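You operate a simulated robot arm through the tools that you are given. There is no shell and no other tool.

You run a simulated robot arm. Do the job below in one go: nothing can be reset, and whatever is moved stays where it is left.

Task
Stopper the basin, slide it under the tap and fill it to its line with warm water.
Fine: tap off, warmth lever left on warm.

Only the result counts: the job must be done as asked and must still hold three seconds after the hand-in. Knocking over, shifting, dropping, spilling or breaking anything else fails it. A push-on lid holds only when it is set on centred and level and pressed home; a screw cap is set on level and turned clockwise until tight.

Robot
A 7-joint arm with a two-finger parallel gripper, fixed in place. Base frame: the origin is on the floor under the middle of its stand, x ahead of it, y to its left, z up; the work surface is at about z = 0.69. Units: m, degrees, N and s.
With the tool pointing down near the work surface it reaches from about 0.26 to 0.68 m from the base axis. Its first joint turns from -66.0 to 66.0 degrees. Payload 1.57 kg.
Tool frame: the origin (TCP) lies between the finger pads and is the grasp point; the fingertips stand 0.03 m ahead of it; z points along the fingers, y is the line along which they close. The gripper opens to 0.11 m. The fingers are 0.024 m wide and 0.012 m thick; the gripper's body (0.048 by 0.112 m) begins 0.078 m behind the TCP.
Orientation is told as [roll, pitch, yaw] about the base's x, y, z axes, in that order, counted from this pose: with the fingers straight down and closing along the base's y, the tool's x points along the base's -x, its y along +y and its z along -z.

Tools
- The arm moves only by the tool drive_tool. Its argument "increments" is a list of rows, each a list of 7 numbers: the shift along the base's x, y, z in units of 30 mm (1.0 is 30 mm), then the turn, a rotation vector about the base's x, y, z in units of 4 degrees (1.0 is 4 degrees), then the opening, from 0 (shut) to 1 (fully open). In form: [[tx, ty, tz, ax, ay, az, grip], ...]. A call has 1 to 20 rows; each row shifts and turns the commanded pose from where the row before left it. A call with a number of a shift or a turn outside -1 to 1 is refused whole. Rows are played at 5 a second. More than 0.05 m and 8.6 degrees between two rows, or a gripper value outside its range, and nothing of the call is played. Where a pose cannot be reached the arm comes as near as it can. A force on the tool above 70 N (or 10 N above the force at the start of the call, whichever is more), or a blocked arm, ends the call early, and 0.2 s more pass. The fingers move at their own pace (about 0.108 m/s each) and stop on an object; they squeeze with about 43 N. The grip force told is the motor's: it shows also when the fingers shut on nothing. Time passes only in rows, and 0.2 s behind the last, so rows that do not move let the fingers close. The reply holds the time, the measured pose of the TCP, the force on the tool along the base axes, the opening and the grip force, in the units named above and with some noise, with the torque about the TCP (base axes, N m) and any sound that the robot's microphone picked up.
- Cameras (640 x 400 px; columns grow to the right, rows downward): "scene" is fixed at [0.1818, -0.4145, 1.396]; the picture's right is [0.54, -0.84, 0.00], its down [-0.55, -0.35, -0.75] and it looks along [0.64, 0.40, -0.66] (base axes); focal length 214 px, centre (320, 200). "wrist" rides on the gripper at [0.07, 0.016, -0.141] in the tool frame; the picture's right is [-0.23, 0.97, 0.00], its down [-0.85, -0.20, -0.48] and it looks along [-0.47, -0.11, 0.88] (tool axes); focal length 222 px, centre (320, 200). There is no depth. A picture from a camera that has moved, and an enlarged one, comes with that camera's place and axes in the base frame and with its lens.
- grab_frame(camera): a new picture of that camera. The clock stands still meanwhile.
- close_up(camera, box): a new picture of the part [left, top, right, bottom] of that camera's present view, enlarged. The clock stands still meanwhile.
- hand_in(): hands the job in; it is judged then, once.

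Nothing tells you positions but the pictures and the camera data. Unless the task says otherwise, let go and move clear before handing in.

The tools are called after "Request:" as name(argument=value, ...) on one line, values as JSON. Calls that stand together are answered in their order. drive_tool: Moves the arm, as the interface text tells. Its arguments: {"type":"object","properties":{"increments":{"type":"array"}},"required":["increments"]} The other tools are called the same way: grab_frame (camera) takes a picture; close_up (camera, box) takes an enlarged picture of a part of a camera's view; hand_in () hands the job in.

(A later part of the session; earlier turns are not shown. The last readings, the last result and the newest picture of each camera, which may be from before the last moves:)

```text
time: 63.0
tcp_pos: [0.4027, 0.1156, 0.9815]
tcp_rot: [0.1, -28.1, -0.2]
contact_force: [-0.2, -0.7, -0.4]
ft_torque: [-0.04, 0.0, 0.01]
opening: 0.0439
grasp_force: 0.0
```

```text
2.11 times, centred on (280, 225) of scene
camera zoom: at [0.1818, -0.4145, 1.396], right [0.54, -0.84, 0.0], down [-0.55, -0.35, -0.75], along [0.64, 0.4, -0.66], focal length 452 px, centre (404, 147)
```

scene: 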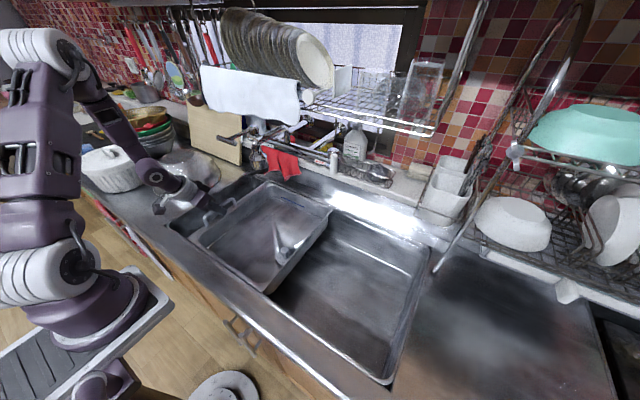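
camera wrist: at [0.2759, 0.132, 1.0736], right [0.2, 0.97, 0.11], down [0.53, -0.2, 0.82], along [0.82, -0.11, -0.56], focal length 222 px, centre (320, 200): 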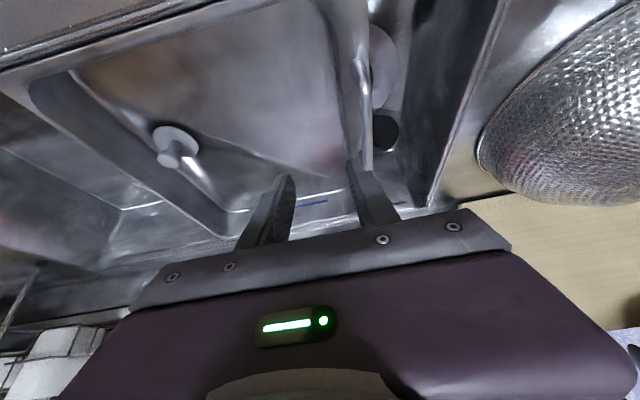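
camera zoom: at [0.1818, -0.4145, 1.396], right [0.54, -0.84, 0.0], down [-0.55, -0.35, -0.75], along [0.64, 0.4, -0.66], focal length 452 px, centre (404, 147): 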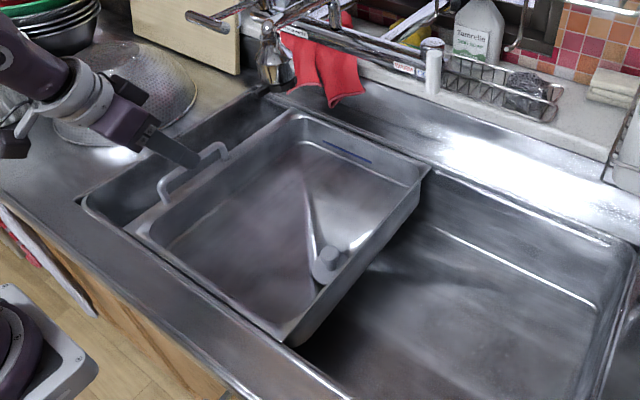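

Request:
close_up(camera="wrist", box=[130, 100, 250, 200])

Request:
close_up(camera="scene", box=[255, 210, 335, 270])

```text
4.00 times, centred on (190, 150) of wrist
camera zoom: at [0.2759, 0.132, 1.0736], right [0.2, 0.97, 0.11], down [0.53, -0.2, 0.82], along [0.82, -0.11, -0.56], focal length 888 px, centre (840, 400)
```

zoom: 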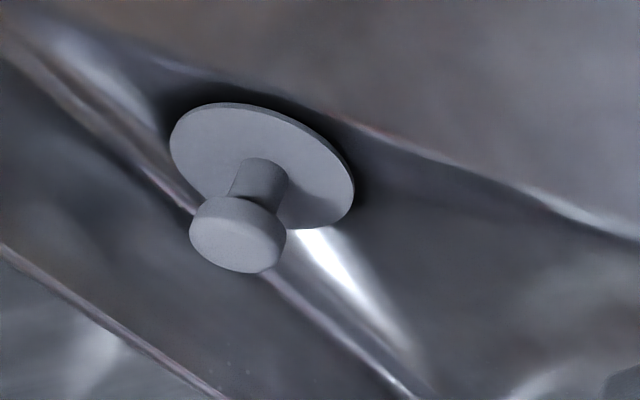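

```text
6.67 times, centred on (295, 240) of scene
camera zoom: at [0.1818, -0.4145, 1.396], right [0.54, -0.84, 0.0], down [-0.55, -0.35, -0.75], along [0.64, 0.4, -0.66], focal length 1430 px, centre (487, -67)
```

zoom: 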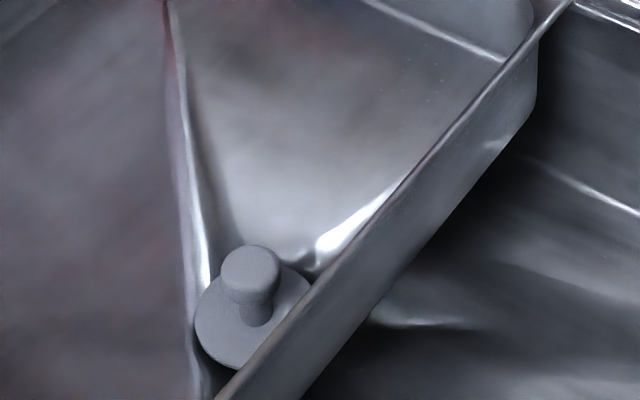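

Plug and tub look right. Next is the warmth lever: I'll retreat, tilt the closed fingers to about 60° forward, and move to the right of the grey handle for a look.

Request:
drive_tool(increments=[[0, -0.5, 0.6, 0, -0.571, 0, 0], [0, -0.8, 0.6, 0, -0.571, 0, 0], [0.04, -0.87, 0.6, 0, -0.571, 0, 0], [0.04, -0.87, 0.5, 0, -0.571, 0, 0], [0.04, -0.87, 0.4, 0, -0.571, 0, 0], [0.04, -0.87, 0.4, 0, -0.571, 0, 0], [0.04, -0.87, 0.3, 0, -0.571, 0, 0], [0.04, -0.87, 0.3, 0, -0.571, 0, 0], [0.04, -0.87, 0.2, 0, -0.571, 0, 0], [0.04, -0.87, 0.2, 0, -0.571, 0, 0], [0.04, -0.87, 0.2, 0, -0.571, 0, 0], [0.04, -0.87, 0.1, 0, -0.571, 0, 0], [0.04, -0.87, 0.1, 0, -0.571, 0, 0], [0.04, -0.87, 0.1, 0, -0.571, 0, 0], [0, 0, 0, 0, 0, 0, 0]])

Request:
grab_frame(camera="wrist")

Request:
grab_frame(camera="scene")

```text
time: 66.2
tcp_pos: [0.4205, -0.2343, 1.1201]
tcp_rot: [0.2, -60.0, -0.3]
contact_force: [0.4, 0.1, 0.6]
ft_torque: [0.01, 0.02, 0.0]
opening: 0.0004
grasp_force: 20.8
```

```text
taken
camera wrist: at [0.2627, -0.2174, 1.1296], right [0.12, 0.97, 0.2], down [0.01, -0.2, 0.98], along [0.99, -0.11, -0.04], focal length 222 px, centre (320, 200)
```

wrist: 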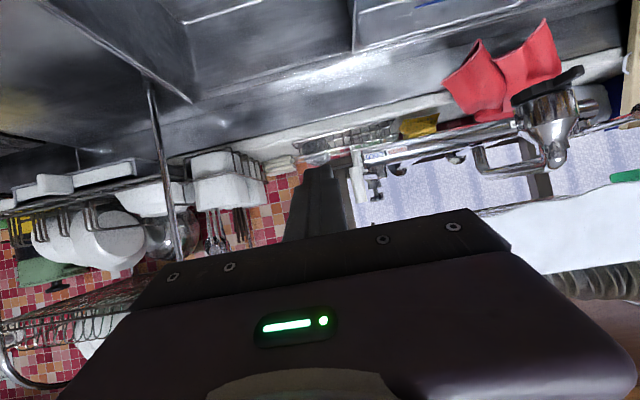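

```text
taken
```

scene: 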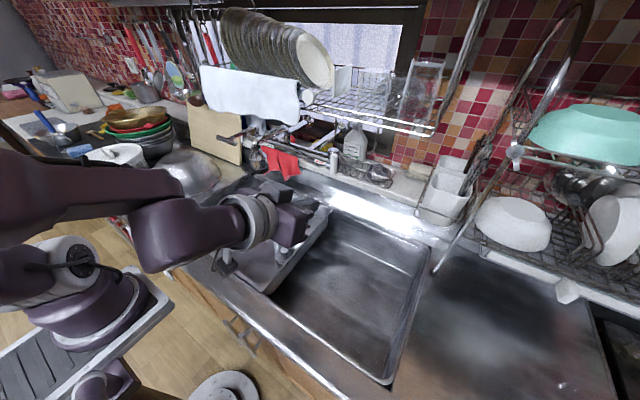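

Request:
close_up(camera="wrist", box=[280, 100, 480, 230])

Request:
close_up(camera="wrist", box=[450, 50, 640, 180])

Request:
close_up(camera="scene", box=[250, 130, 370, 230])

```text
3.08 times, centred on (380, 165) of wrist
camera zoom: at [0.2627, -0.2174, 1.1296], right [0.12, 0.97, 0.2], down [0.01, -0.2, 0.98], along [0.99, -0.11, -0.04], focal length 684 px, centre (135, 308)
```

zoom: 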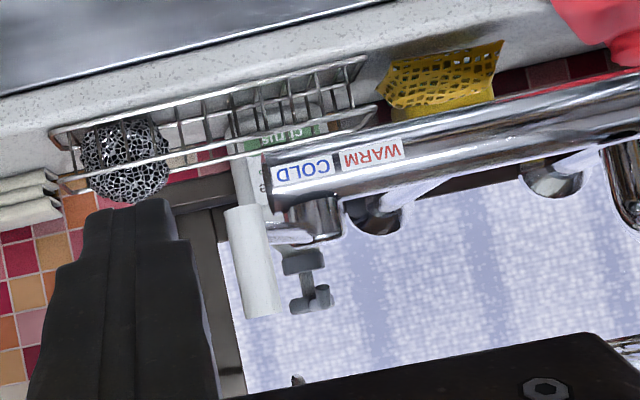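

```text
3.08 times, centred on (545, 115) of wrist
camera zoom: at [0.2627, -0.2174, 1.1296], right [0.12, 0.97, 0.2], down [0.01, -0.2, 0.98], along [0.99, -0.11, -0.04], focal length 684 px, centre (-372, 462)
```

zoom: 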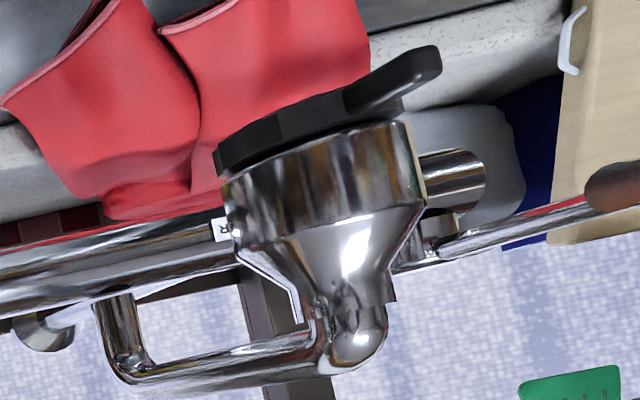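

```text
4.00 times, centred on (310, 180) of scene
camera zoom: at [0.1817, -0.4145, 1.396], right [0.54, -0.84, 0.0], down [-0.55, -0.35, -0.75], along [0.64, 0.4, -0.66], focal length 858 px, centre (360, 280)
```

zoom: 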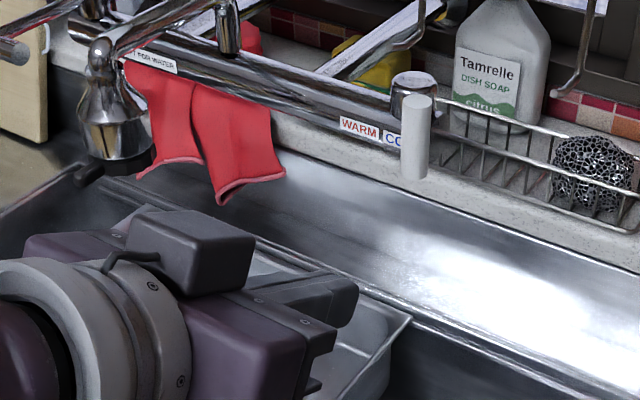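

The handle is at about (0.598, −0.194), z 1.08–1.134, and my closed fingers are 2 cm to its right. I'll advance alongside it and then push it toward WARM (+y).

Request:
drive_tool(increments=[[0.8, 0, 0, 0, 0, 0, 0], [0.8, 0, 0, 0, 0, 0, 0], [0.8, 0, 0, 0, 0, 0, 0], [0.8, 0, 0, 0, 0, 0, 0], [0.8, 0, 0, 0, 0, 0, 0], [0.8, 0, 0, 0, 0, 0, 0], [0.7, 0, 0, 0, 0, 0, 0], [0, 0, 0, 0, 0, 0, 0]])

Request:
grab_frame(camera="wrist")

Request:
close_up(camera="scene", box=[250, 90, 430, 220])

```text
time: 68.0
tcp_pos: [0.4598, -0.2376, 1.1438]
tcp_rot: [0.3, -59.9, -0.3]
contact_force: [0.4, 0.7, -0.6]
ft_torque: [0.02, 0.02, 0.04]
opening: 0.0
grasp_force: 21.5
out of reach, approached as far as the arm can: row 2, 3, 4, 5, 6, 7
```

```text
taken
camera wrist: at [0.3017, -0.2202, 1.1545], right [0.12, 0.97, 0.2], down [0.01, -0.2, 0.98], along [0.99, -0.11, -0.04], focal length 222 px, centre (320, 200)
```

wrist: 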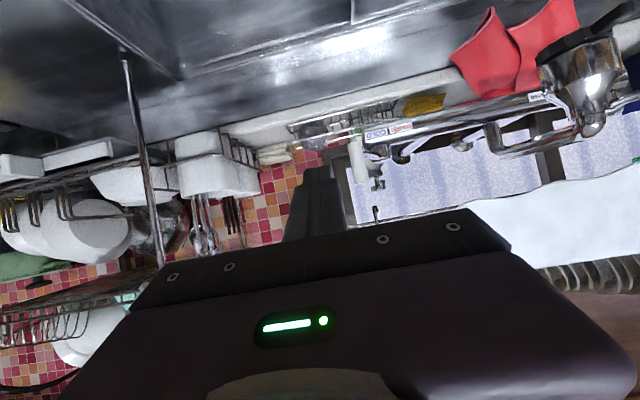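

```text
3.08 times, centred on (340, 155) of scene
camera zoom: at [0.1818, -0.4145, 1.396], right [0.54, -0.84, 0.0], down [-0.55, -0.35, -0.75], along [0.64, 0.4, -0.66], focal length 660 px, centre (258, 338)
```

zoom: 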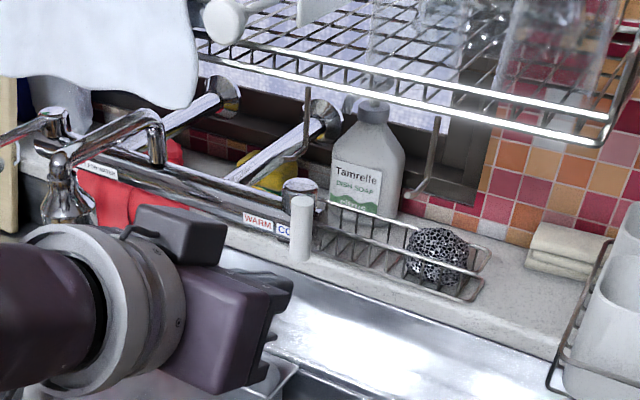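

That orientation is out of reach further forward, and the arm stopped short at x≈0.46. I'll check what the commanded pose is with a small back step before trying a less tilted approach.

Request:
drive_tool(increments=[[-1, 0, 0, 0, 0, 0, 0], [-1, 0, 0, 0, 0, 0, 0]])

```text
time: 68.6
tcp_pos: [0.3965, -0.2363, 1.1437]
tcp_rot: [0.1, -60.1, -0.3]
contact_force: [0.8, -0.2, 0.6]
ft_torque: [-0.03, -0.01, -0.01]
opening: 0.0
grasp_force: 21.0
```

Request:
drive_tool(increments=[[0.3, 0, 0, 0, 1, 0, 0], [0.3, 0, 0, 0, 1, 0, 0], [0.3, 0, 0, 0, 1, 0, 0], [0.3, 0, 0, 0, 1, 0, 0], [0.6, 0, 0, 0, 0, 0, 0], [0.6, 0, 0, 0, 0, 0, 0], [0.6, 0, 0, 0, 0, 0, 0]])

Request:
grab_frame(camera="scene")

```text
time: 70.2
tcp_pos: [0.4449, -0.2391, 1.1449]
tcp_rot: [0.2, -43.8, -0.2]
contact_force: [-0.9, -0.6, 0.2]
ft_torque: [0.01, 0.01, 0.01]
opening: 0.0001
grasp_force: 21.2
out of reach, approached as far as the arm can: row 5, 6, 7
```

```text
taken
```

scene: 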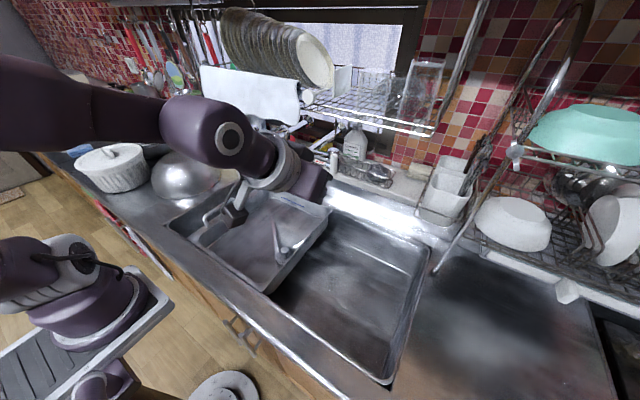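

Request:
drive_tool(increments=[[0, 0, 0, 0, 1, 0, 0], [0, 0, 0, 0, 1, 0, 0], [0, 0, 0, 0, 1, 0, 0], [0, 0, 0, 0, 1, 0, 0], [0, 0, 0, 0, 1, 0, 0], [0, 0, 0, 0, 1, 0, 0], [0, 0, 0, 0, 1, 0, 0], [0, 0, 0, 0, 1, 0, 0], [0, 0, 0, 0, 1, 0, 0], [0, 0, 0, 0, 1, 0, 0], [0, 0, 0, 0, 0.95, 0, 0]])

Request:
grab_frame(camera="scene")

```text
time: 72.6
tcp_pos: [0.4456, -0.2397, 1.1454]
tcp_rot: [0.2, -43.7, -0.2]
contact_force: [-0.3, 0.7, -0.1]
ft_torque: [0.0, 0.01, 0.01]
opening: 0.0
grasp_force: 21.2
out of reach, approached as far as the arm can: row 1, 2, 3, 4, 5, 6, 7, 8, 9, 10, 11
```

```text
taken
```

scene: 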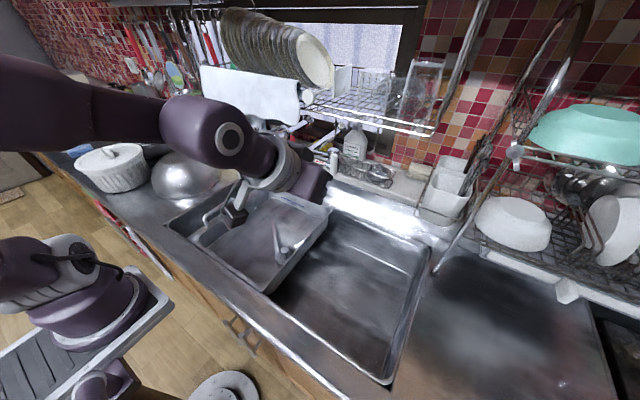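

The arm is stuck at a joint limit in this folded posture. I'll retrace: back away in x first, then ease the tilt.

Request:
drive_tool(increments=[[-0.5, 0, 0, 0, 0, 0, 0], [-0.5, 0, 0, 0, 0, 0, 0], [-0.5, 0, 0, 0, 1, 0, 0], [-0.5, 0, 0, 0, 1, 0, 0]])

Request:
grab_frame(camera="scene")

```text
time: 73.6
tcp_pos: [0.3858, -0.2382, 1.1449]
tcp_rot: [0.2, -35.8, -0.2]
contact_force: [0.1, -0.7, -0.3]
ft_torque: [0.02, 0.05, 0.01]
opening: 0.0001
grasp_force: 21.8
```

```text
taken
```

scene: 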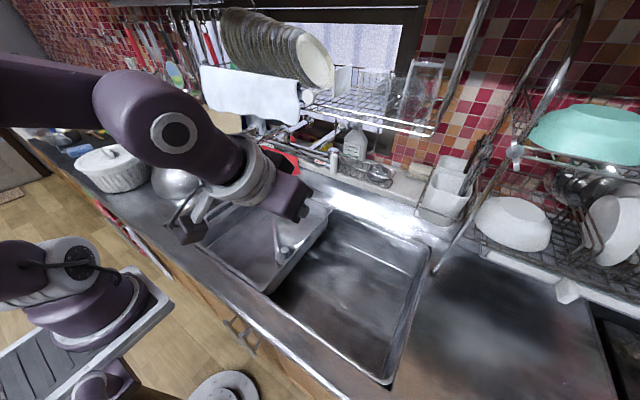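

Request:
drive_tool(increments=[[0, 0, -0.1, 0, 1, 0, 0], [0, 0, -0.1, 0, 1, 0, 0], [0, 0, -0.1, 0, 1, 0, 0], [0, 0, -0.1, 0, 1, 0, 0], [0, 0, -0.1, 0, 1, 0, 0], [0, 0, -0.1, 0, 1, 0, 0], [0, 0, -0.1, 0, 1, 0, 0], [0, 0, -0.1, 0, 1, 0, 0], [0, 0, 0, 0, 0.9, 0, 0], [0, 0, 0, 0, 0, 0, 0]])

Request:
grab_frame(camera="scene")

```text
time: 75.8
tcp_pos: [0.3867, -0.2389, 1.1353]
tcp_rot: [0.1, -23.8, -0.2]
contact_force: [0.2, 0.3, 0.8]
ft_torque: [0.0, 0.02, 0.06]
opening: 0.0
grasp_force: 21.1
out of reach, approached as far as the arm can: row 4, 5, 6, 7, 8, 9
```

```text
taken
```

scene: 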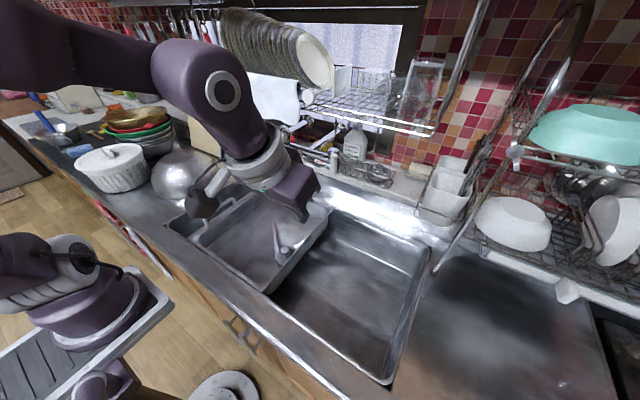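

Request:
drive_tool(increments=[[0, 0, 0, 0, 0, -1, 0], [0, 0, 0, 0, 0, -1, 0], [0, 0, 0, 0, 0, -1, 0], [0, 0, 0, 0, 0, -1, 0], [0, 0, 0, 0, 0, -1, 0], [0, 0, 0, 0, 0, -1, 0], [0, 0, 0, 0, 0, -1, 0]])

Request:
grab_frame(camera="scene")

```text
time: 77.4
tcp_pos: [0.3868, -0.2393, 1.1323]
tcp_rot: [0.1, -24.0, -28.2]
contact_force: [0.7, -0.7, 1.1]
ft_torque: [0.03, 0.02, 0.03]
opening: 0.0001
grasp_force: 21.7
```

```text
taken
```

scene: 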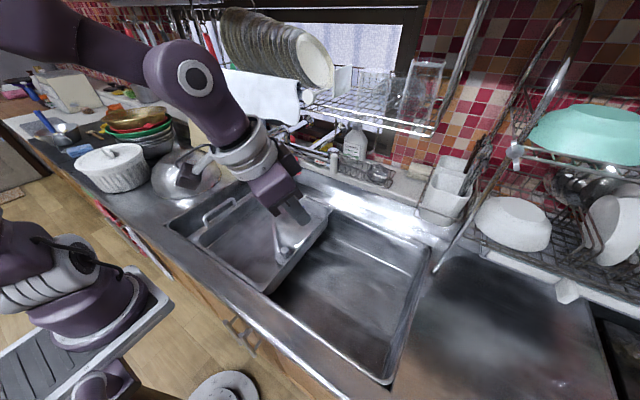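

Yawing the tool to match the arm's bearing frees things up. I'll try advancing with that yaw and more tilt.

Request:
drive_tool(increments=[[0.3, 0, 0, 0, 0, 0.5, 0], [0.3, 0, 0, 0, 0, 0.5, 0], [0.3, 0, 0, 0, 0, 0.5, 0], [0.5, 0, 0, 0, 0, 0, 0], [0.5, 0, 0, 0, 0, 0, 0]])

Request:
grab_frame(camera="scene")

```text
time: 78.6
tcp_pos: [0.4076, -0.2344, 1.1491]
tcp_rot: [-1.5, -22.0, -26.8]
contact_force: [-0.4, -0.9, -0.3]
ft_torque: [0.0, 0.0, 0.0]
opening: 0.0
grasp_force: 21.4
out of reach, approached as far as the arm can: row 1, 2, 3
```

```text
taken
```

scene: 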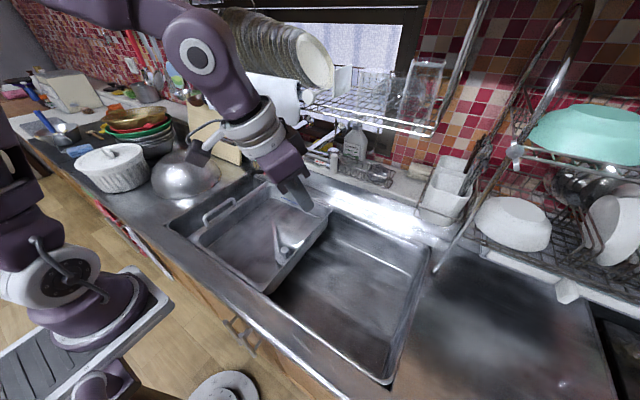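

Request:
drive_tool(increments=[[0.2, 0, -0.1, 0.15, 0.3, 0, 0], [0.2, 0, -0.1, 0.15, 0.3, 0, 0], [0.3, 0, -0.1, 0, 0, 0, 0], [0.3, 0, -0.1, 0, 0, 0, 0], [0.3, 0, -0.1, 0, 0, 0, 0]])

Request:
grab_frame(camera="scene")

```text
time: 79.8
tcp_pos: [0.4464, -0.2335, 1.1315]
tcp_rot: [-1.5, -19.3, -26.8]
contact_force: [-0.8, -0.4, 0.5]
ft_torque: [0.0, 0.0, 0.01]
opening: 0.0001
grasp_force: 21.7
```

```text
taken
```

scene: 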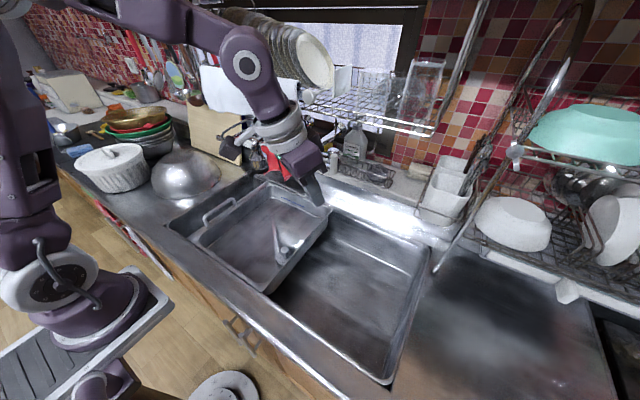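

The arm is back in its elbow-up posture and moves freely. Now I'll tilt forward gradually while advancing toward the right side of the lever.

Request:
drive_tool(increments=[[0.4, 0.05, 0, -0.35, -0.9, 0.2, 0], [0.4, 0.05, 0, -0.4, -0.9, 0.2, 0], [0.4, 0.05, 0, -0.4, -0.9, 0.2, 0], [0.4, 0.05, 0, -0.4, -0.9, 0.2, 0]])

Request:
grab_frame(camera="scene")

```text
time: 80.8
tcp_pos: [0.4955, -0.2255, 1.1318]
tcp_rot: [-0.8, -35.1, -23.7]
contact_force: [-0.7, 0.2, 0.0]
ft_torque: [0.02, -0.02, -0.01]
opening: 0.0
grasp_force: 21.0
```

```text
taken
```

scene: 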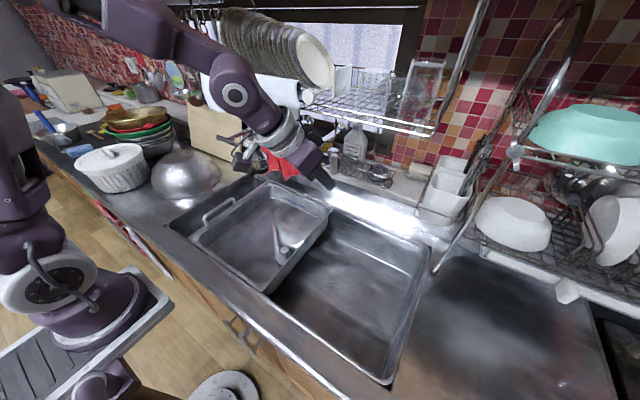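

Request:
drive_tool(increments=[[0.6, -0.05, 0, -0.4, -0.92, 0.1, 0], [0.6, -0.05, 0, -0.4, -0.92, 0.1, 0], [0.6, -0.05, -0.05, -0.2, -0.46, 0.1, 0], [0.5, -0.05, -0.05, 0, 0, 0, 0], [0.4, 0, 0, 0, 0, 0, 0], [0, 0, 0, 0, 0, 0, 0]])

Request:
grab_frame(camera="wrist")

Request:
close_up(camera="scene", box=[250, 90, 430, 220])

```text
time: 82.2
tcp_pos: [0.5757, -0.2342, 1.1293]
tcp_rot: [-1.0, -45.1, -22.5]
contact_force: [0.5, 0.1, -0.1]
ft_torque: [0.0, 0.0, 0.0]
opening: 0.0
grasp_force: 20.7
```

```text
taken
camera wrist: at [0.4447, -0.1591, 1.18], right [0.53, 0.83, 0.15], down [0.17, -0.28, 0.95], along [0.83, -0.48, -0.29], focal length 222 px, centre (320, 200)
```

wrist: 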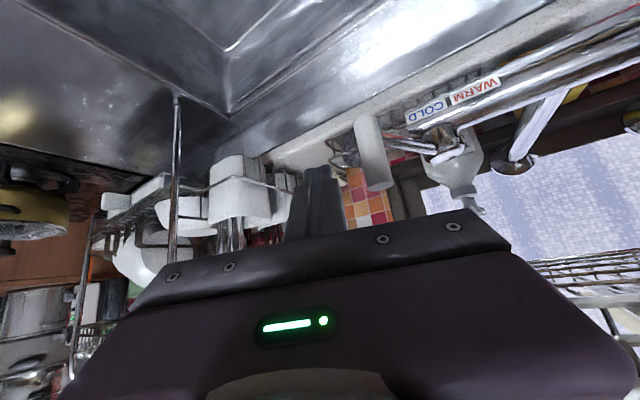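

```text
3.08 times, centred on (340, 155) of scene
camera zoom: at [0.1818, -0.4145, 1.396], right [0.54, -0.84, 0.0], down [-0.55, -0.35, -0.75], along [0.64, 0.4, -0.66], focal length 660 px, centre (258, 338)
```

zoom: 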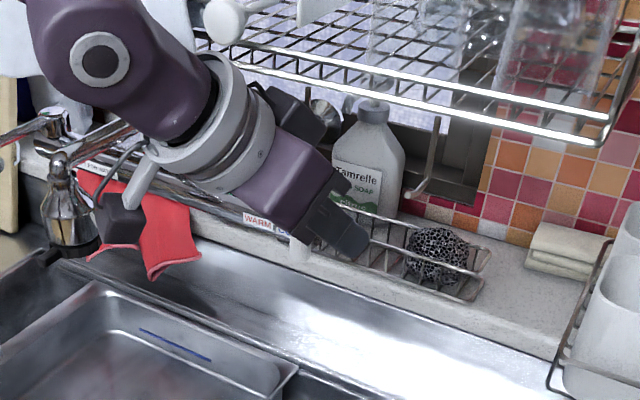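

My closed fingers are just to the right of the handle. I'll edge forward and down a little, then push left in small steps while watching the force.

Request:
drive_tool(increments=[[0.33, 0, -0.4, 0, 0, 0.3, 0], [0, 0.4, 0, 0, 0, 0.3, 0], [0, 0.3, 0, 0, 0, 0.2, 0], [0, 0, 0, 0, 0, 0, 0]])

Request:
close_up(camera="wrist", box=[260, 70, 520, 240])

Request:
close_up(camera="scene", box=[280, 110, 400, 200])

```text
time: 83.2
tcp_pos: [0.586, -0.2115, 1.1181]
tcp_rot: [-1.1, -45.1, -19.2]
contact_force: [-3.1, -1.5, 0.6]
ft_torque: [-0.01, -0.03, 0.03]
opening: 0.0
grasp_force: 20.9
```

```text
2.35 times, centred on (390, 155) of wrist
camera zoom: at [0.4506, -0.1442, 1.1682], right [0.48, 0.86, 0.15], down [0.18, -0.27, 0.95], along [0.85, -0.43, -0.29], focal length 523 px, centre (155, 306)
```

zoom: 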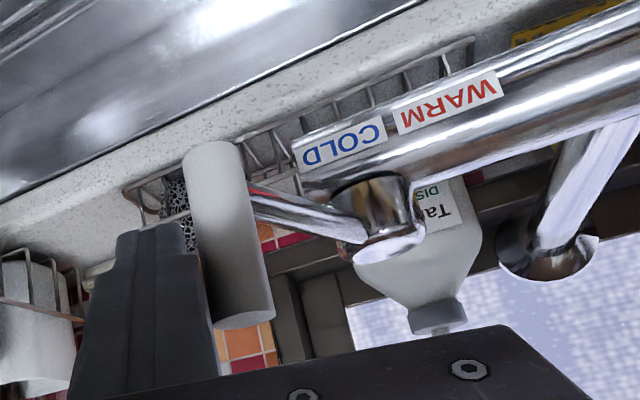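

```text
4.44 times, centred on (340, 155) of scene
camera zoom: at [0.1817, -0.4146, 1.396], right [0.54, -0.84, 0.0], down [-0.55, -0.35, -0.75], along [0.64, 0.4, -0.66], focal length 953 px, centre (231, 400)
```

zoom: 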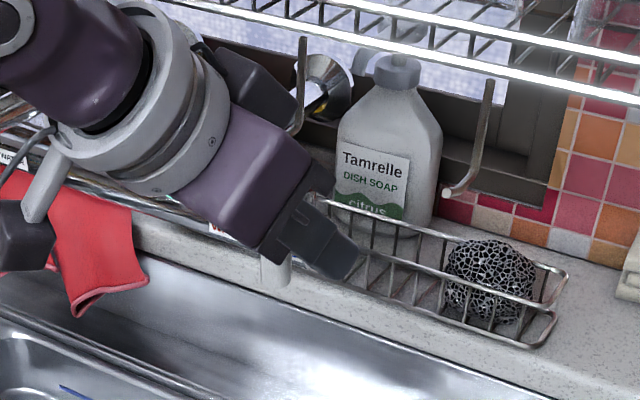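

Contact with the handle. Pushing it left.

Request:
drive_tool(increments=[[0, 0.3, 0, 0, 0, 0.2, 0], [0, 0.3, 0, 0, 0, 0.2, 0], [0, 0.3, 0, 0, 0, 0.2, 0]])

Request:
close_up(camera="wrist", box=[260, 70, 520, 240])

```text
time: 84.0
tcp_pos: [0.5853, -0.1848, 1.1171]
tcp_rot: [-0.9, -44.9, -16.8]
contact_force: [-1.5, -1.8, -0.5]
ft_torque: [0.01, 0.01, 0.02]
opening: 0.0
grasp_force: 21.4
```

```text
2.35 times, centred on (390, 155) of wrist
camera zoom: at [0.4474, -0.1224, 1.1679], right [0.45, 0.88, 0.15], down [0.2, -0.26, 0.95], along [0.87, -0.39, -0.29], focal length 523 px, centre (155, 306)
```

zoom: 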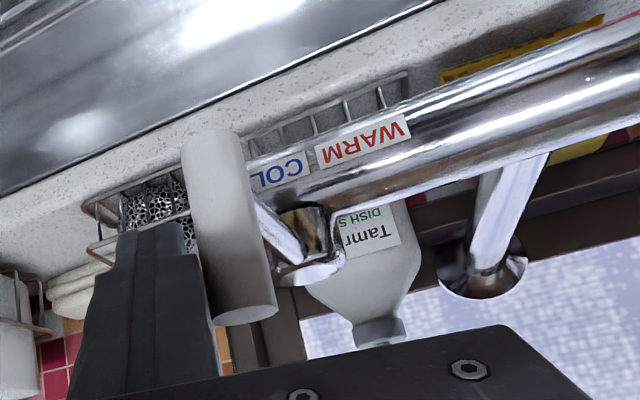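

The lever turns easily. Continuing.

Request:
drive_tool(increments=[[0, 0.3, 0, 0, 0, 0.2, 0], [0, 0.3, 0, 0, 0, 0.2, 0], [0, 0.3, 0, 0, 0, 0.2, 0], [0, 0.3, 0, 0, 0, 0.2, 0]])

Request:
close_up(camera="wrist", box=[260, 70, 520, 240])

Request:
close_up(camera="scene", box=[230, 60, 400, 200])

```text
time: 85.0
tcp_pos: [0.5857, -0.1498, 1.1174]
tcp_rot: [-1.0, -45.0, -13.8]
contact_force: [0.4, -0.9, -0.6]
ft_torque: [-0.02, -0.03, 0.03]
opening: 0.0
grasp_force: 21.3
```

```text
2.35 times, centred on (390, 155) of wrist
camera zoom: at [0.4453, -0.0955, 1.1688], right [0.4, 0.9, 0.15], down [0.21, -0.25, 0.95], along [0.89, -0.35, -0.29], focal length 523 px, centre (155, 306)
```

zoom: 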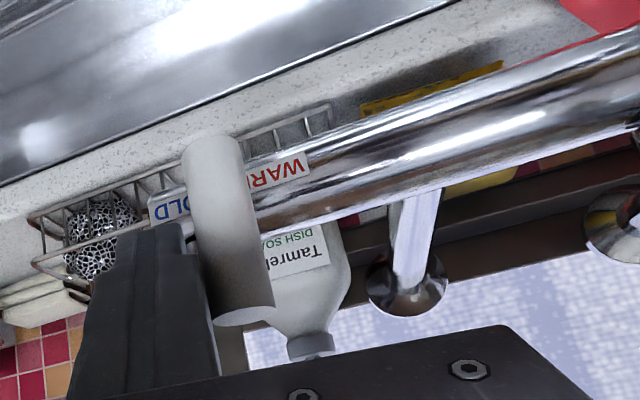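

```text
2.86 times, centred on (315, 130) of scene
camera zoom: at [0.1818, -0.4146, 1.396], right [0.54, -0.84, 0.0], down [-0.55, -0.35, -0.75], along [0.64, 0.4, -0.66], focal length 613 px, centre (334, 400)
```

zoom: 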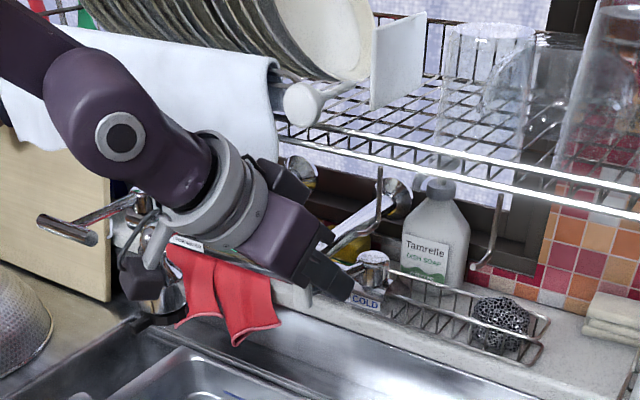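

Request:
drive_tool(increments=[[0, 0.3, 0, 0, 0, 0.2, 0], [0, 0.3, 0, 0, 0, 0.2, 0]])

Request:
drive_tool(increments=[[0, 0.2, 0, 0, 0, 0.1, 0], [0, 0.2, 0, 0, 0, 0.1, 0]])

Request:
close_up(camera="wrist", box=[260, 70, 520, 240])

```text
time: 85.6
tcp_pos: [0.5863, -0.1308, 1.1183]
tcp_rot: [-1.0, -45.0, -12.1]
contact_force: [0.7, -0.2, 0.3]
ft_torque: [0.0, 0.01, 0.0]
opening: 0.0002
grasp_force: 21.4
```

```text
time: 86.2
tcp_pos: [0.5861, -0.1263, 1.1162]
tcp_rot: [-1.1, -45.3, -11.9]
contact_force: [8.9, -43.0, -2.8]
ft_torque: [0.55, 0.18, -0.4]
opening: 0.0003
grasp_force: 20.6
```

```text
2.35 times, centred on (390, 155) of wrist
camera zoom: at [0.4426, -0.0765, 1.1675], right [0.37, 0.92, 0.15], down [0.22, -0.24, 0.95], along [0.9, -0.32, -0.29], focal length 523 px, centre (155, 306)
```

zoom: 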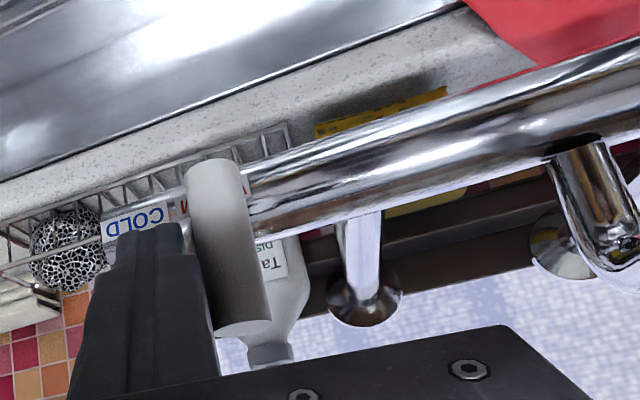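

The lever hit a firm stop (43 N) at the WARM side. I'll back off to the right, then straight out, and verify it stays.

Request:
drive_tool(increments=[[0, -0.3, 0, 0, 0, 0, 0], [0, -0.3, 0, 0, 0, 0, 0], [-0.5, -0.1, 0, 0, 0, 0, 0], [-0.7, 0, 0, 0, 0, 0, 0], [-0.8, 0, 0, 0, 0, 0, 0], [-0.8, 0, 0, 0, 0, 0, 0], [-0.5, 0, 0, 0, 0, 0, 0]])

Request:
grab_frame(camera="wrist")

Request:
grab_frame(camera="scene")

```text
time: 87.8
tcp_pos: [0.487, -0.1396, 1.1177]
tcp_rot: [-1.0, -44.9, -11.3]
contact_force: [-0.9, -0.3, 0.1]
ft_torque: [-0.01, 0.02, -0.01]
opening: 0.0
grasp_force: 20.9
```

```text
taken
camera wrist: at [0.3443, -0.0913, 1.1675], right [0.36, 0.92, 0.15], down [0.22, -0.24, 0.95], along [0.91, -0.31, -0.29], focal length 222 px, centre (320, 200)
```

wrist: 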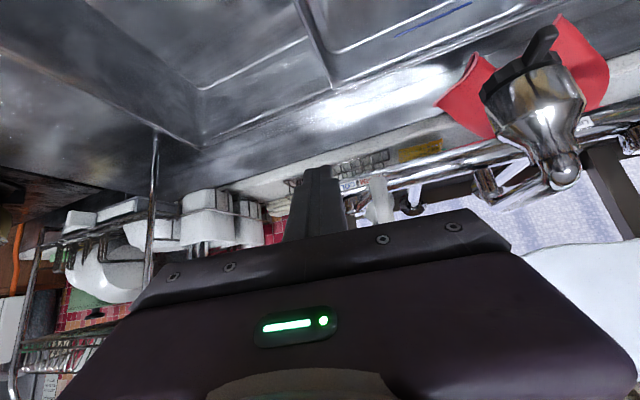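

```text
taken
```

scene: 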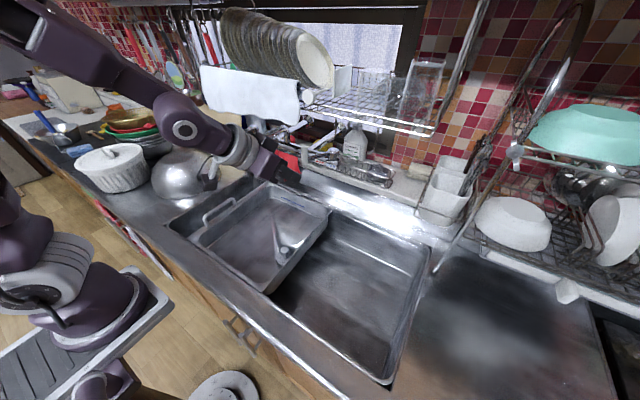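

The warmth lever is pushed to its stop. Next is the water lever: I'll back off past the tap at low x and swing left, keeping the tool in line with the arm, to come at the T-handle from below.

Request:
drive_tool(increments=[[-1, 0.2, 0, 0, 0, 0.3, 0], [-1, 0.5, 0, 0, 0, 0.5, 0], [-0.6, 0.8, 0, 0, 0, 0.6, 0], [0, 0.9, 0, 0, 0, 0.6, 0], [0, 0.9, 0, 0, 0, 0.6, 0], [0, 0.9, 0, 0, 0, 0.6, 0], [0, 0.9, 0, 0, 0, 0.6, 0], [0, 0.9, 0, 0, 0, 0.6, 0], [0, 0.9, 0, 0, 0, 0.6, 0], [0, 0.9, 0, 0, 0, 0.6, 0], [0, 0.9, 0, 0, 0, 0.6, 0], [0, 0.9, 0, 0, 0, 0.6, 0], [0, 0.7, 0, 0, 0, 0.3, 0]])

Request:
grab_frame(camera="wrist")

Request:
grab_frame(camera="scene")

```text
time: 90.6
tcp_pos: [0.408, 0.171, 1.1187]
tcp_rot: [-1.0, -45.0, 17.0]
contact_force: [0.1, -0.5, -0.5]
ft_torque: [0.03, -0.03, -0.01]
opening: 0.0
grasp_force: 21.2
out of reach, approached as far as the arm can: row 2
```

```text
taken
camera wrist: at [0.2594, 0.1446, 1.1689], right [-0.12, 0.98, 0.15], down [0.31, -0.11, 0.95], along [0.94, 0.16, -0.29], focal length 222 px, centre (320, 200)
```

wrist: 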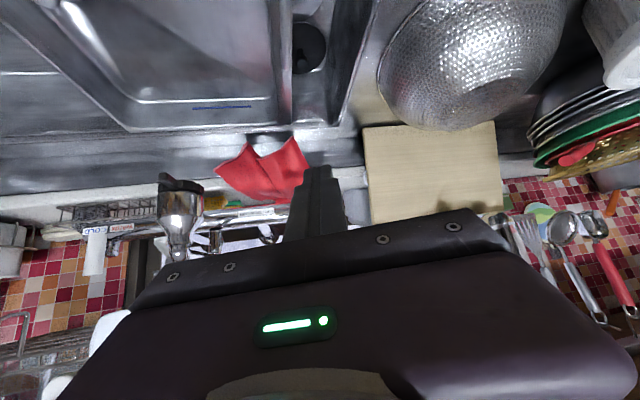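

```text
taken
```

scene: 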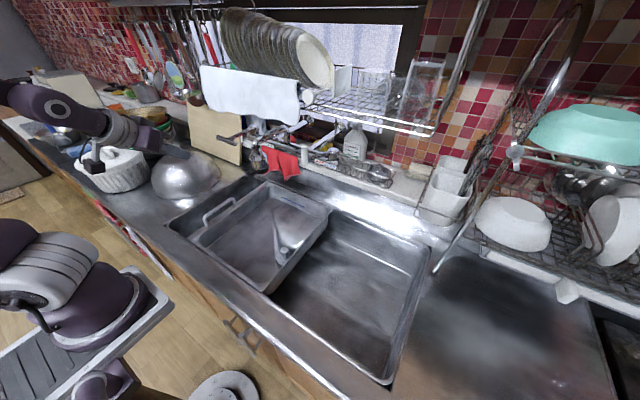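

Request:
close_up(camera="scene", box=[210, 110, 370, 200])

Request:
close_up(camera="wrist", box=[60, 180, 220, 290])

Request:
close_up(camera="wrist", box=[260, 140, 420, 250])

```text
4.00 times, centred on (290, 155) of scene
camera zoom: at [0.1817, -0.4145, 1.396], right [0.54, -0.84, 0.0], down [-0.55, -0.35, -0.75], along [0.64, 0.4, -0.66], focal length 858 px, centre (440, 380)
```

zoom: 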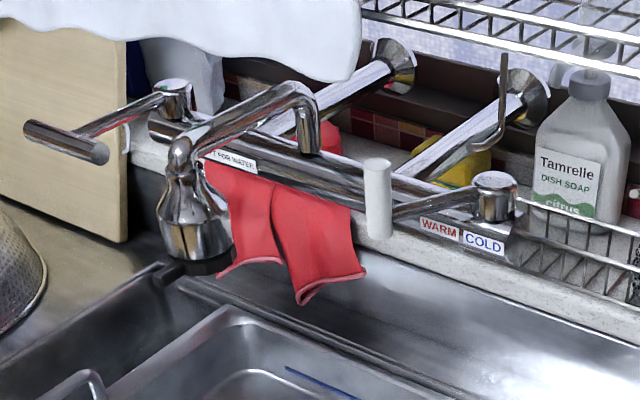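

```text
3.64 times, centred on (140, 235) of wrist
camera zoom: at [0.2594, 0.1446, 1.1689], right [-0.12, 0.98, 0.15], down [0.31, -0.11, 0.95], along [0.94, 0.16, -0.29], focal length 808 px, centre (974, 73)
```

zoom: 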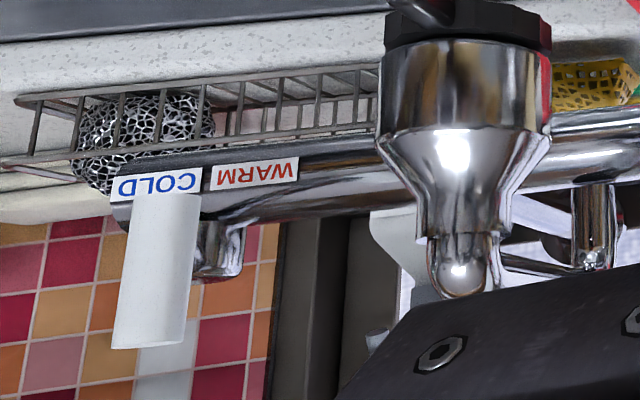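

```text
3.64 times, centred on (340, 195) of wrist
camera zoom: at [0.2594, 0.1446, 1.1689], right [-0.12, 0.98, 0.15], down [0.31, -0.11, 0.95], along [0.94, 0.16, -0.29], focal length 808 px, centre (247, 218)
```

zoom: 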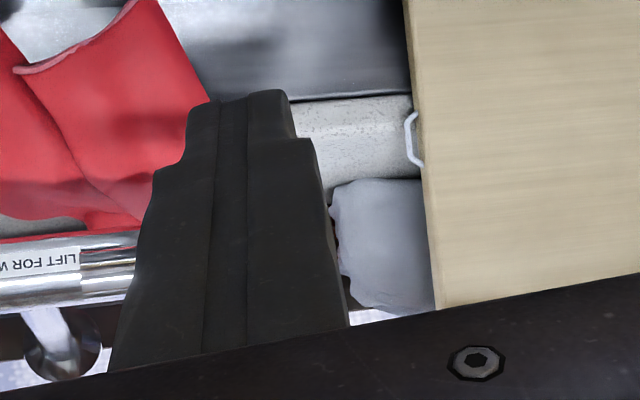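

The warmth lever now clearly points past the WARM label. The T-handle is at about (0.559, 0.1735, 1.0925); I'll drop below it and advance so the finger sits under the bar.

Request:
drive_tool(increments=[[0, 0, -0.7, 0, 0, 0, 0], [0.2, 0, -0.7, 0, 0, 0, 0], [0.5, 0, -0.6, 0, 0, 0, 0], [0.7, 0, 0, 0, 0, 0, 0], [0.7, 0, 0, 0, 0, 0, 0], [0, 0, 0, 0, 0, 0, 0]])

Request:
grab_frame(camera="wrist")

Request:
close_up(camera="scene", box=[180, 90, 340, 200])

```text
time: 92.0
tcp_pos: [0.4335, 0.167, 1.1049]
tcp_rot: [-0.9, -45.1, 17.0]
contact_force: [0.3, 0.2, 0.1]
ft_torque: [0.02, 0.01, 0.0]
opening: 0.0001
grasp_force: 21.5
out of reach, approached as far as the arm can: row 2, 3, 4, 5
```

```text
taken
camera wrist: at [0.2848, 0.143, 1.1559], right [-0.12, 0.98, 0.15], down [0.31, -0.11, 0.95], along [0.94, 0.16, -0.29], focal length 222 px, centre (320, 200)
```

wrist: 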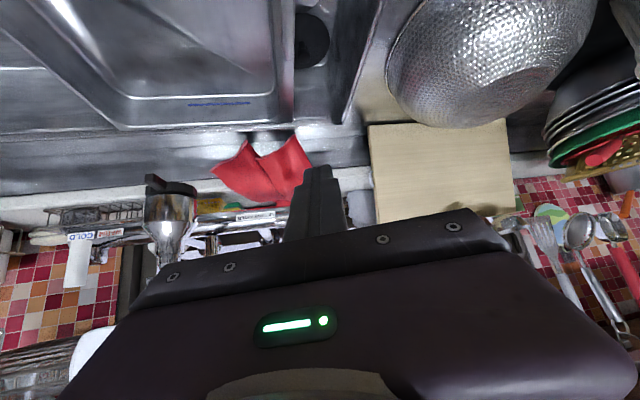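

```text
3.64 times, centred on (260, 145) of scene
camera zoom: at [0.1818, -0.4145, 1.396], right [0.54, -0.84, 0.0], down [-0.55, -0.35, -0.75], along [0.64, 0.4, -0.66], focal length 780 px, centre (538, 400)
```

zoom: 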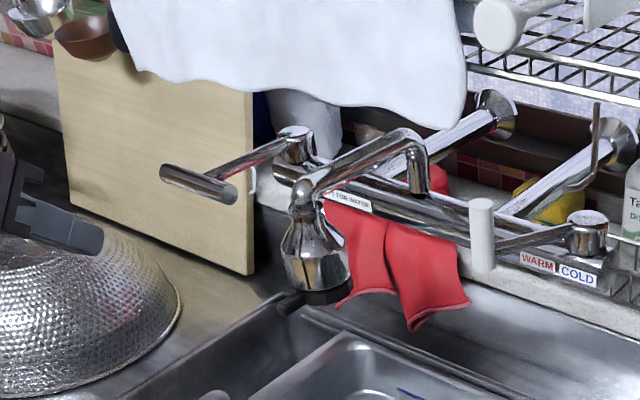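

Tilting this much at short range folds the arm into a limit again. I'll lift and reduce the tilt to recover the elbow-up posture, then re-tilt while advancing as I did before.

Request:
drive_tool(increments=[[0, 0, 0.5, -0.29, 0.95, 0, 0], [0, 0, 0.5, -0.29, 0.95, 0, 0], [0, 0, 0.5, -0.29, 0.95, 0, 0]])

Request:
grab_frame(camera="scene")

```text
time: 92.8
tcp_pos: [0.4339, 0.1694, 1.1505]
tcp_rot: [-0.9, -33.0, 17.1]
contact_force: [-0.5, 0.5, -0.3]
ft_torque: [0.01, 0.0, -0.02]
opening: 0.0002
grasp_force: 21.2
```

```text
taken
```

scene: 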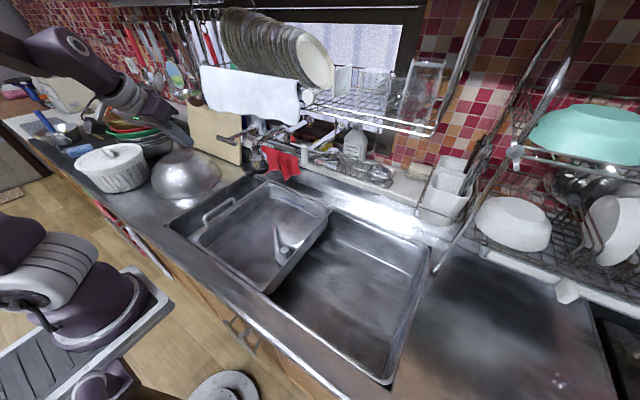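

Request:
drive_tool(increments=[[0.2, 0, 0, -0.29, 0.95, 0, 0], [0.2, 0, 0, -0.29, 0.95, 0, 0], [0.2, 0, 0, -0.29, 0.95, 0, 0]])

Request:
drive_tool(increments=[[0, 0, -0.5, 0, 0, 0, 0], [0, 0, -0.5, 0, 0, 0, 0], [0, 0, -0.5, 0, 0, 0, 0]])

Request:
grab_frame(camera="scene")

```text
time: 93.6
tcp_pos: [0.4358, 0.167, 1.1518]
tcp_rot: [-1.0, -21.1, 17.0]
contact_force: [0.9, 0.4, -0.7]
ft_torque: [0.03, -0.02, -0.02]
opening: 0.0
grasp_force: 21.3
out of reach, approached as far as the arm can: row 2
```

```text
time: 94.4
tcp_pos: [0.4356, 0.1653, 1.1068]
tcp_rot: [-0.9, -21.1, 17.1]
contact_force: [-0.1, 0.0, 0.4]
ft_torque: [0.04, 0.01, -0.01]
opening: 0.0
grasp_force: 20.9
```

```text
taken
```

scene: 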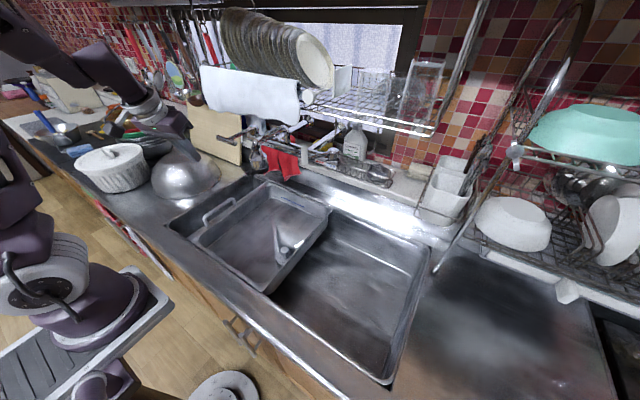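

Request:
drive_tool(increments=[[0, 0, -0.5, 0, 0, 0, 0], [0, 0, -0.6, 0, 0, 0, 0], [0, 0.1, -0.6, 0, 0, 0, 0], [0, 0.1, -0.5, 0, 0, 0, 0], [0.4, 0, 0, 0.29, -0.95, 0, 0], [0.4, 0, 0, 0.29, -0.95, 0, 0], [0.4, 0, 0, 0.29, -0.95, 0, 0]])

Request:
grab_frame(camera="scene")

```text
time: 96.0
tcp_pos: [0.4637, 0.1722, 1.0457]
tcp_rot: [-1.6, -29.5, 16.9]
contact_force: [-0.1, 1.1, -0.1]
ft_torque: [0.02, 0.01, -0.01]
opening: 0.0002
grasp_force: 21.4
out of reach, approached as far as the arm can: row 6, 7
```

```text
taken
```

scene: 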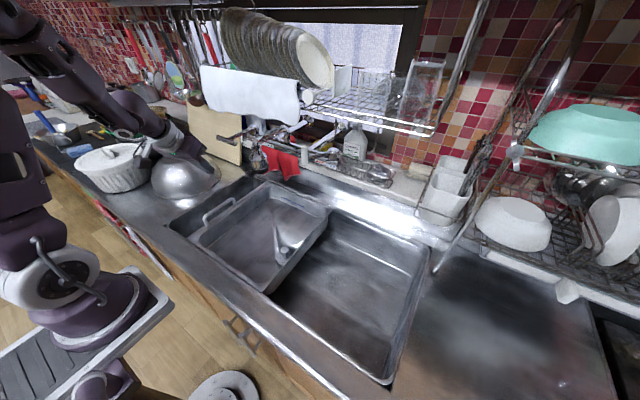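

I'm in a workable posture at 30° tilt, and that's enough to lift the bar from below and in front. I'll advance under the bar at this tilt.

Request:
drive_tool(increments=[[0.4, 0, 0.1, 0.1, 0, 0, 0], [0.5, 0, 0.1, 0.1, 0, 0, 0], [0.5, 0, 0.1, 0.1, 0, 0, 0], [0.5, 0, 0.1, 0, 0, 0, 0], [0, 0, 0, 0, 0, 0, 0]])

Request:
grab_frame(camera="wrist")

Request:
close_up(camera="scene", box=[140, 80, 300, 200])

```text
time: 97.2
tcp_pos: [0.52, 0.171, 1.0579]
tcp_rot: [-0.2, -29.8, 16.2]
contact_force: [0.0, 0.6, 0.1]
ft_torque: [0.01, -0.03, 0.0]
opening: 0.0002
grasp_force: 21.4
```

```text
taken
camera wrist: at [0.3893, 0.1514, 1.1458], right [-0.08, 0.99, 0.11], down [0.54, -0.05, 0.84], along [0.84, 0.13, -0.53], focal length 222 px, centre (320, 200)
```

wrist: 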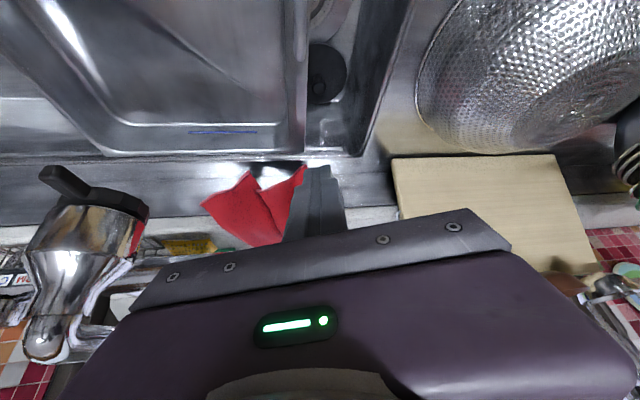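

```text
3.33 times, centred on (220, 140) of scene
camera zoom: at [0.1818, -0.4145, 1.396], right [0.54, -0.84, 0.0], down [-0.55, -0.35, -0.75], along [0.64, 0.4, -0.66], focal length 715 px, centre (653, 400)
```

zoom: 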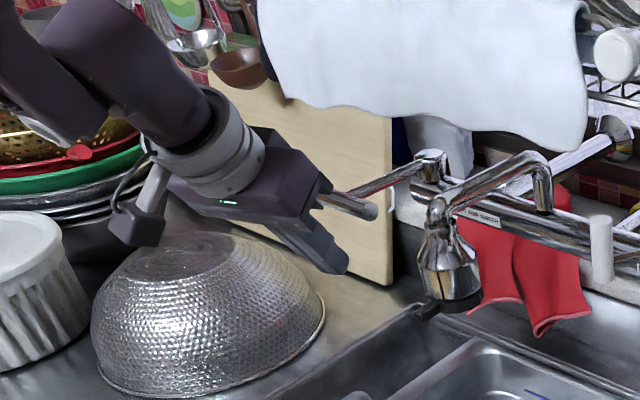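

The finger is below and in front of the T-bar. I'll move in the last bit and raise slowly until contact.

Request:
drive_tool(increments=[[0.43, 0, 0.3, 0, 0, 0, 0], [0, 0, 0.4, 0, 0, 0, 0], [0, 0, 0.3, 0, 0, 0, 0], [0, 0, 0, 0, 0, 0, 0]])

Request:
drive_tool(increments=[[0, 0, 0.2, 0, 0, 0, 0], [0, 0, 0, 0, 0, 0, 0]])

Request:
close_up(camera="scene", box=[180, 100, 300, 190])

```text
time: 98.2
tcp_pos: [0.5316, 0.1718, 1.0874]
tcp_rot: [-0.3, -30.0, 16.3]
contact_force: [0.7, 0.0, -0.9]
ft_torque: [0.02, 0.04, -0.02]
opening: 0.0
grasp_force: 21.1
```

```text
time: 98.8
tcp_pos: [0.5312, 0.1719, 1.0932]
tcp_rot: [-0.2, -29.9, 16.3]
contact_force: [-3.5, -1.1, -0.8]
ft_torque: [0.02, 0.01, -0.05]
opening: 0.0001
grasp_force: 21.4
```

```text
4.44 times, centred on (240, 145) of scene
camera zoom: at [0.1817, -0.4146, 1.396], right [0.54, -0.84, 0.0], down [-0.55, -0.35, -0.75], along [0.64, 0.4, -0.66], focal length 953 px, centre (676, 444)
```

zoom: 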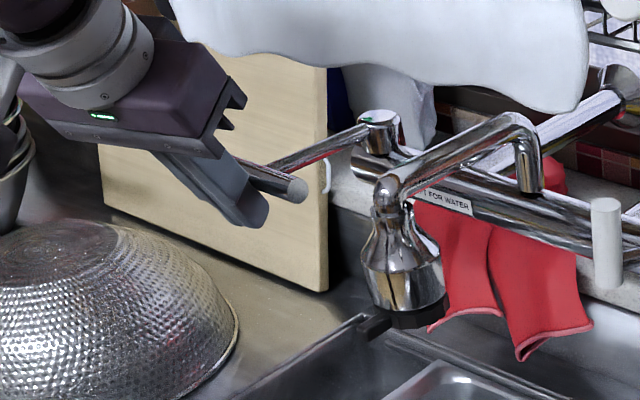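

Light contact with the bar. Raising in small steps now, listening for water.

Request:
drive_tool(increments=[[0, 0, 0.25, 0, 0, 0, 0], [0, 0, 0, 0, 0, 0, 0]])

Request:
close_up(camera="scene", box=[180, 100, 300, 190])

```text
time: 99.4
tcp_pos: [0.5331, 0.1732, 1.1006]
tcp_rot: [-0.3, -30.0, 16.3]
contact_force: [-2.8, 1.2, 0.3]
ft_torque: [0.0, 0.01, -0.01]
opening: 0.0002
grasp_force: 21.3
```

```text
4.44 times, centred on (240, 145) of scene
camera zoom: at [0.1816, -0.4145, 1.3961], right [0.54, -0.84, 0.0], down [-0.55, -0.35, -0.75], along [0.64, 0.4, -0.66], focal length 953 px, centre (676, 444)
```

zoom: 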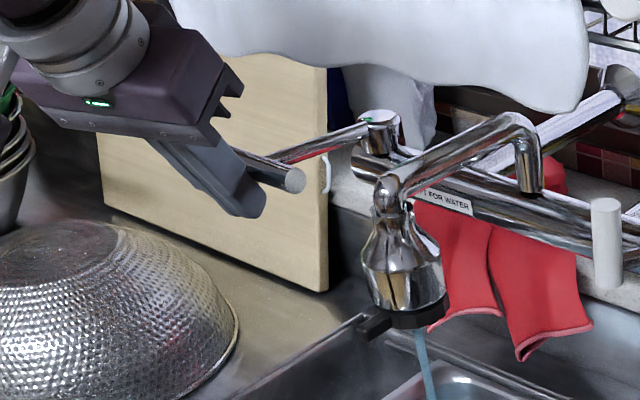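

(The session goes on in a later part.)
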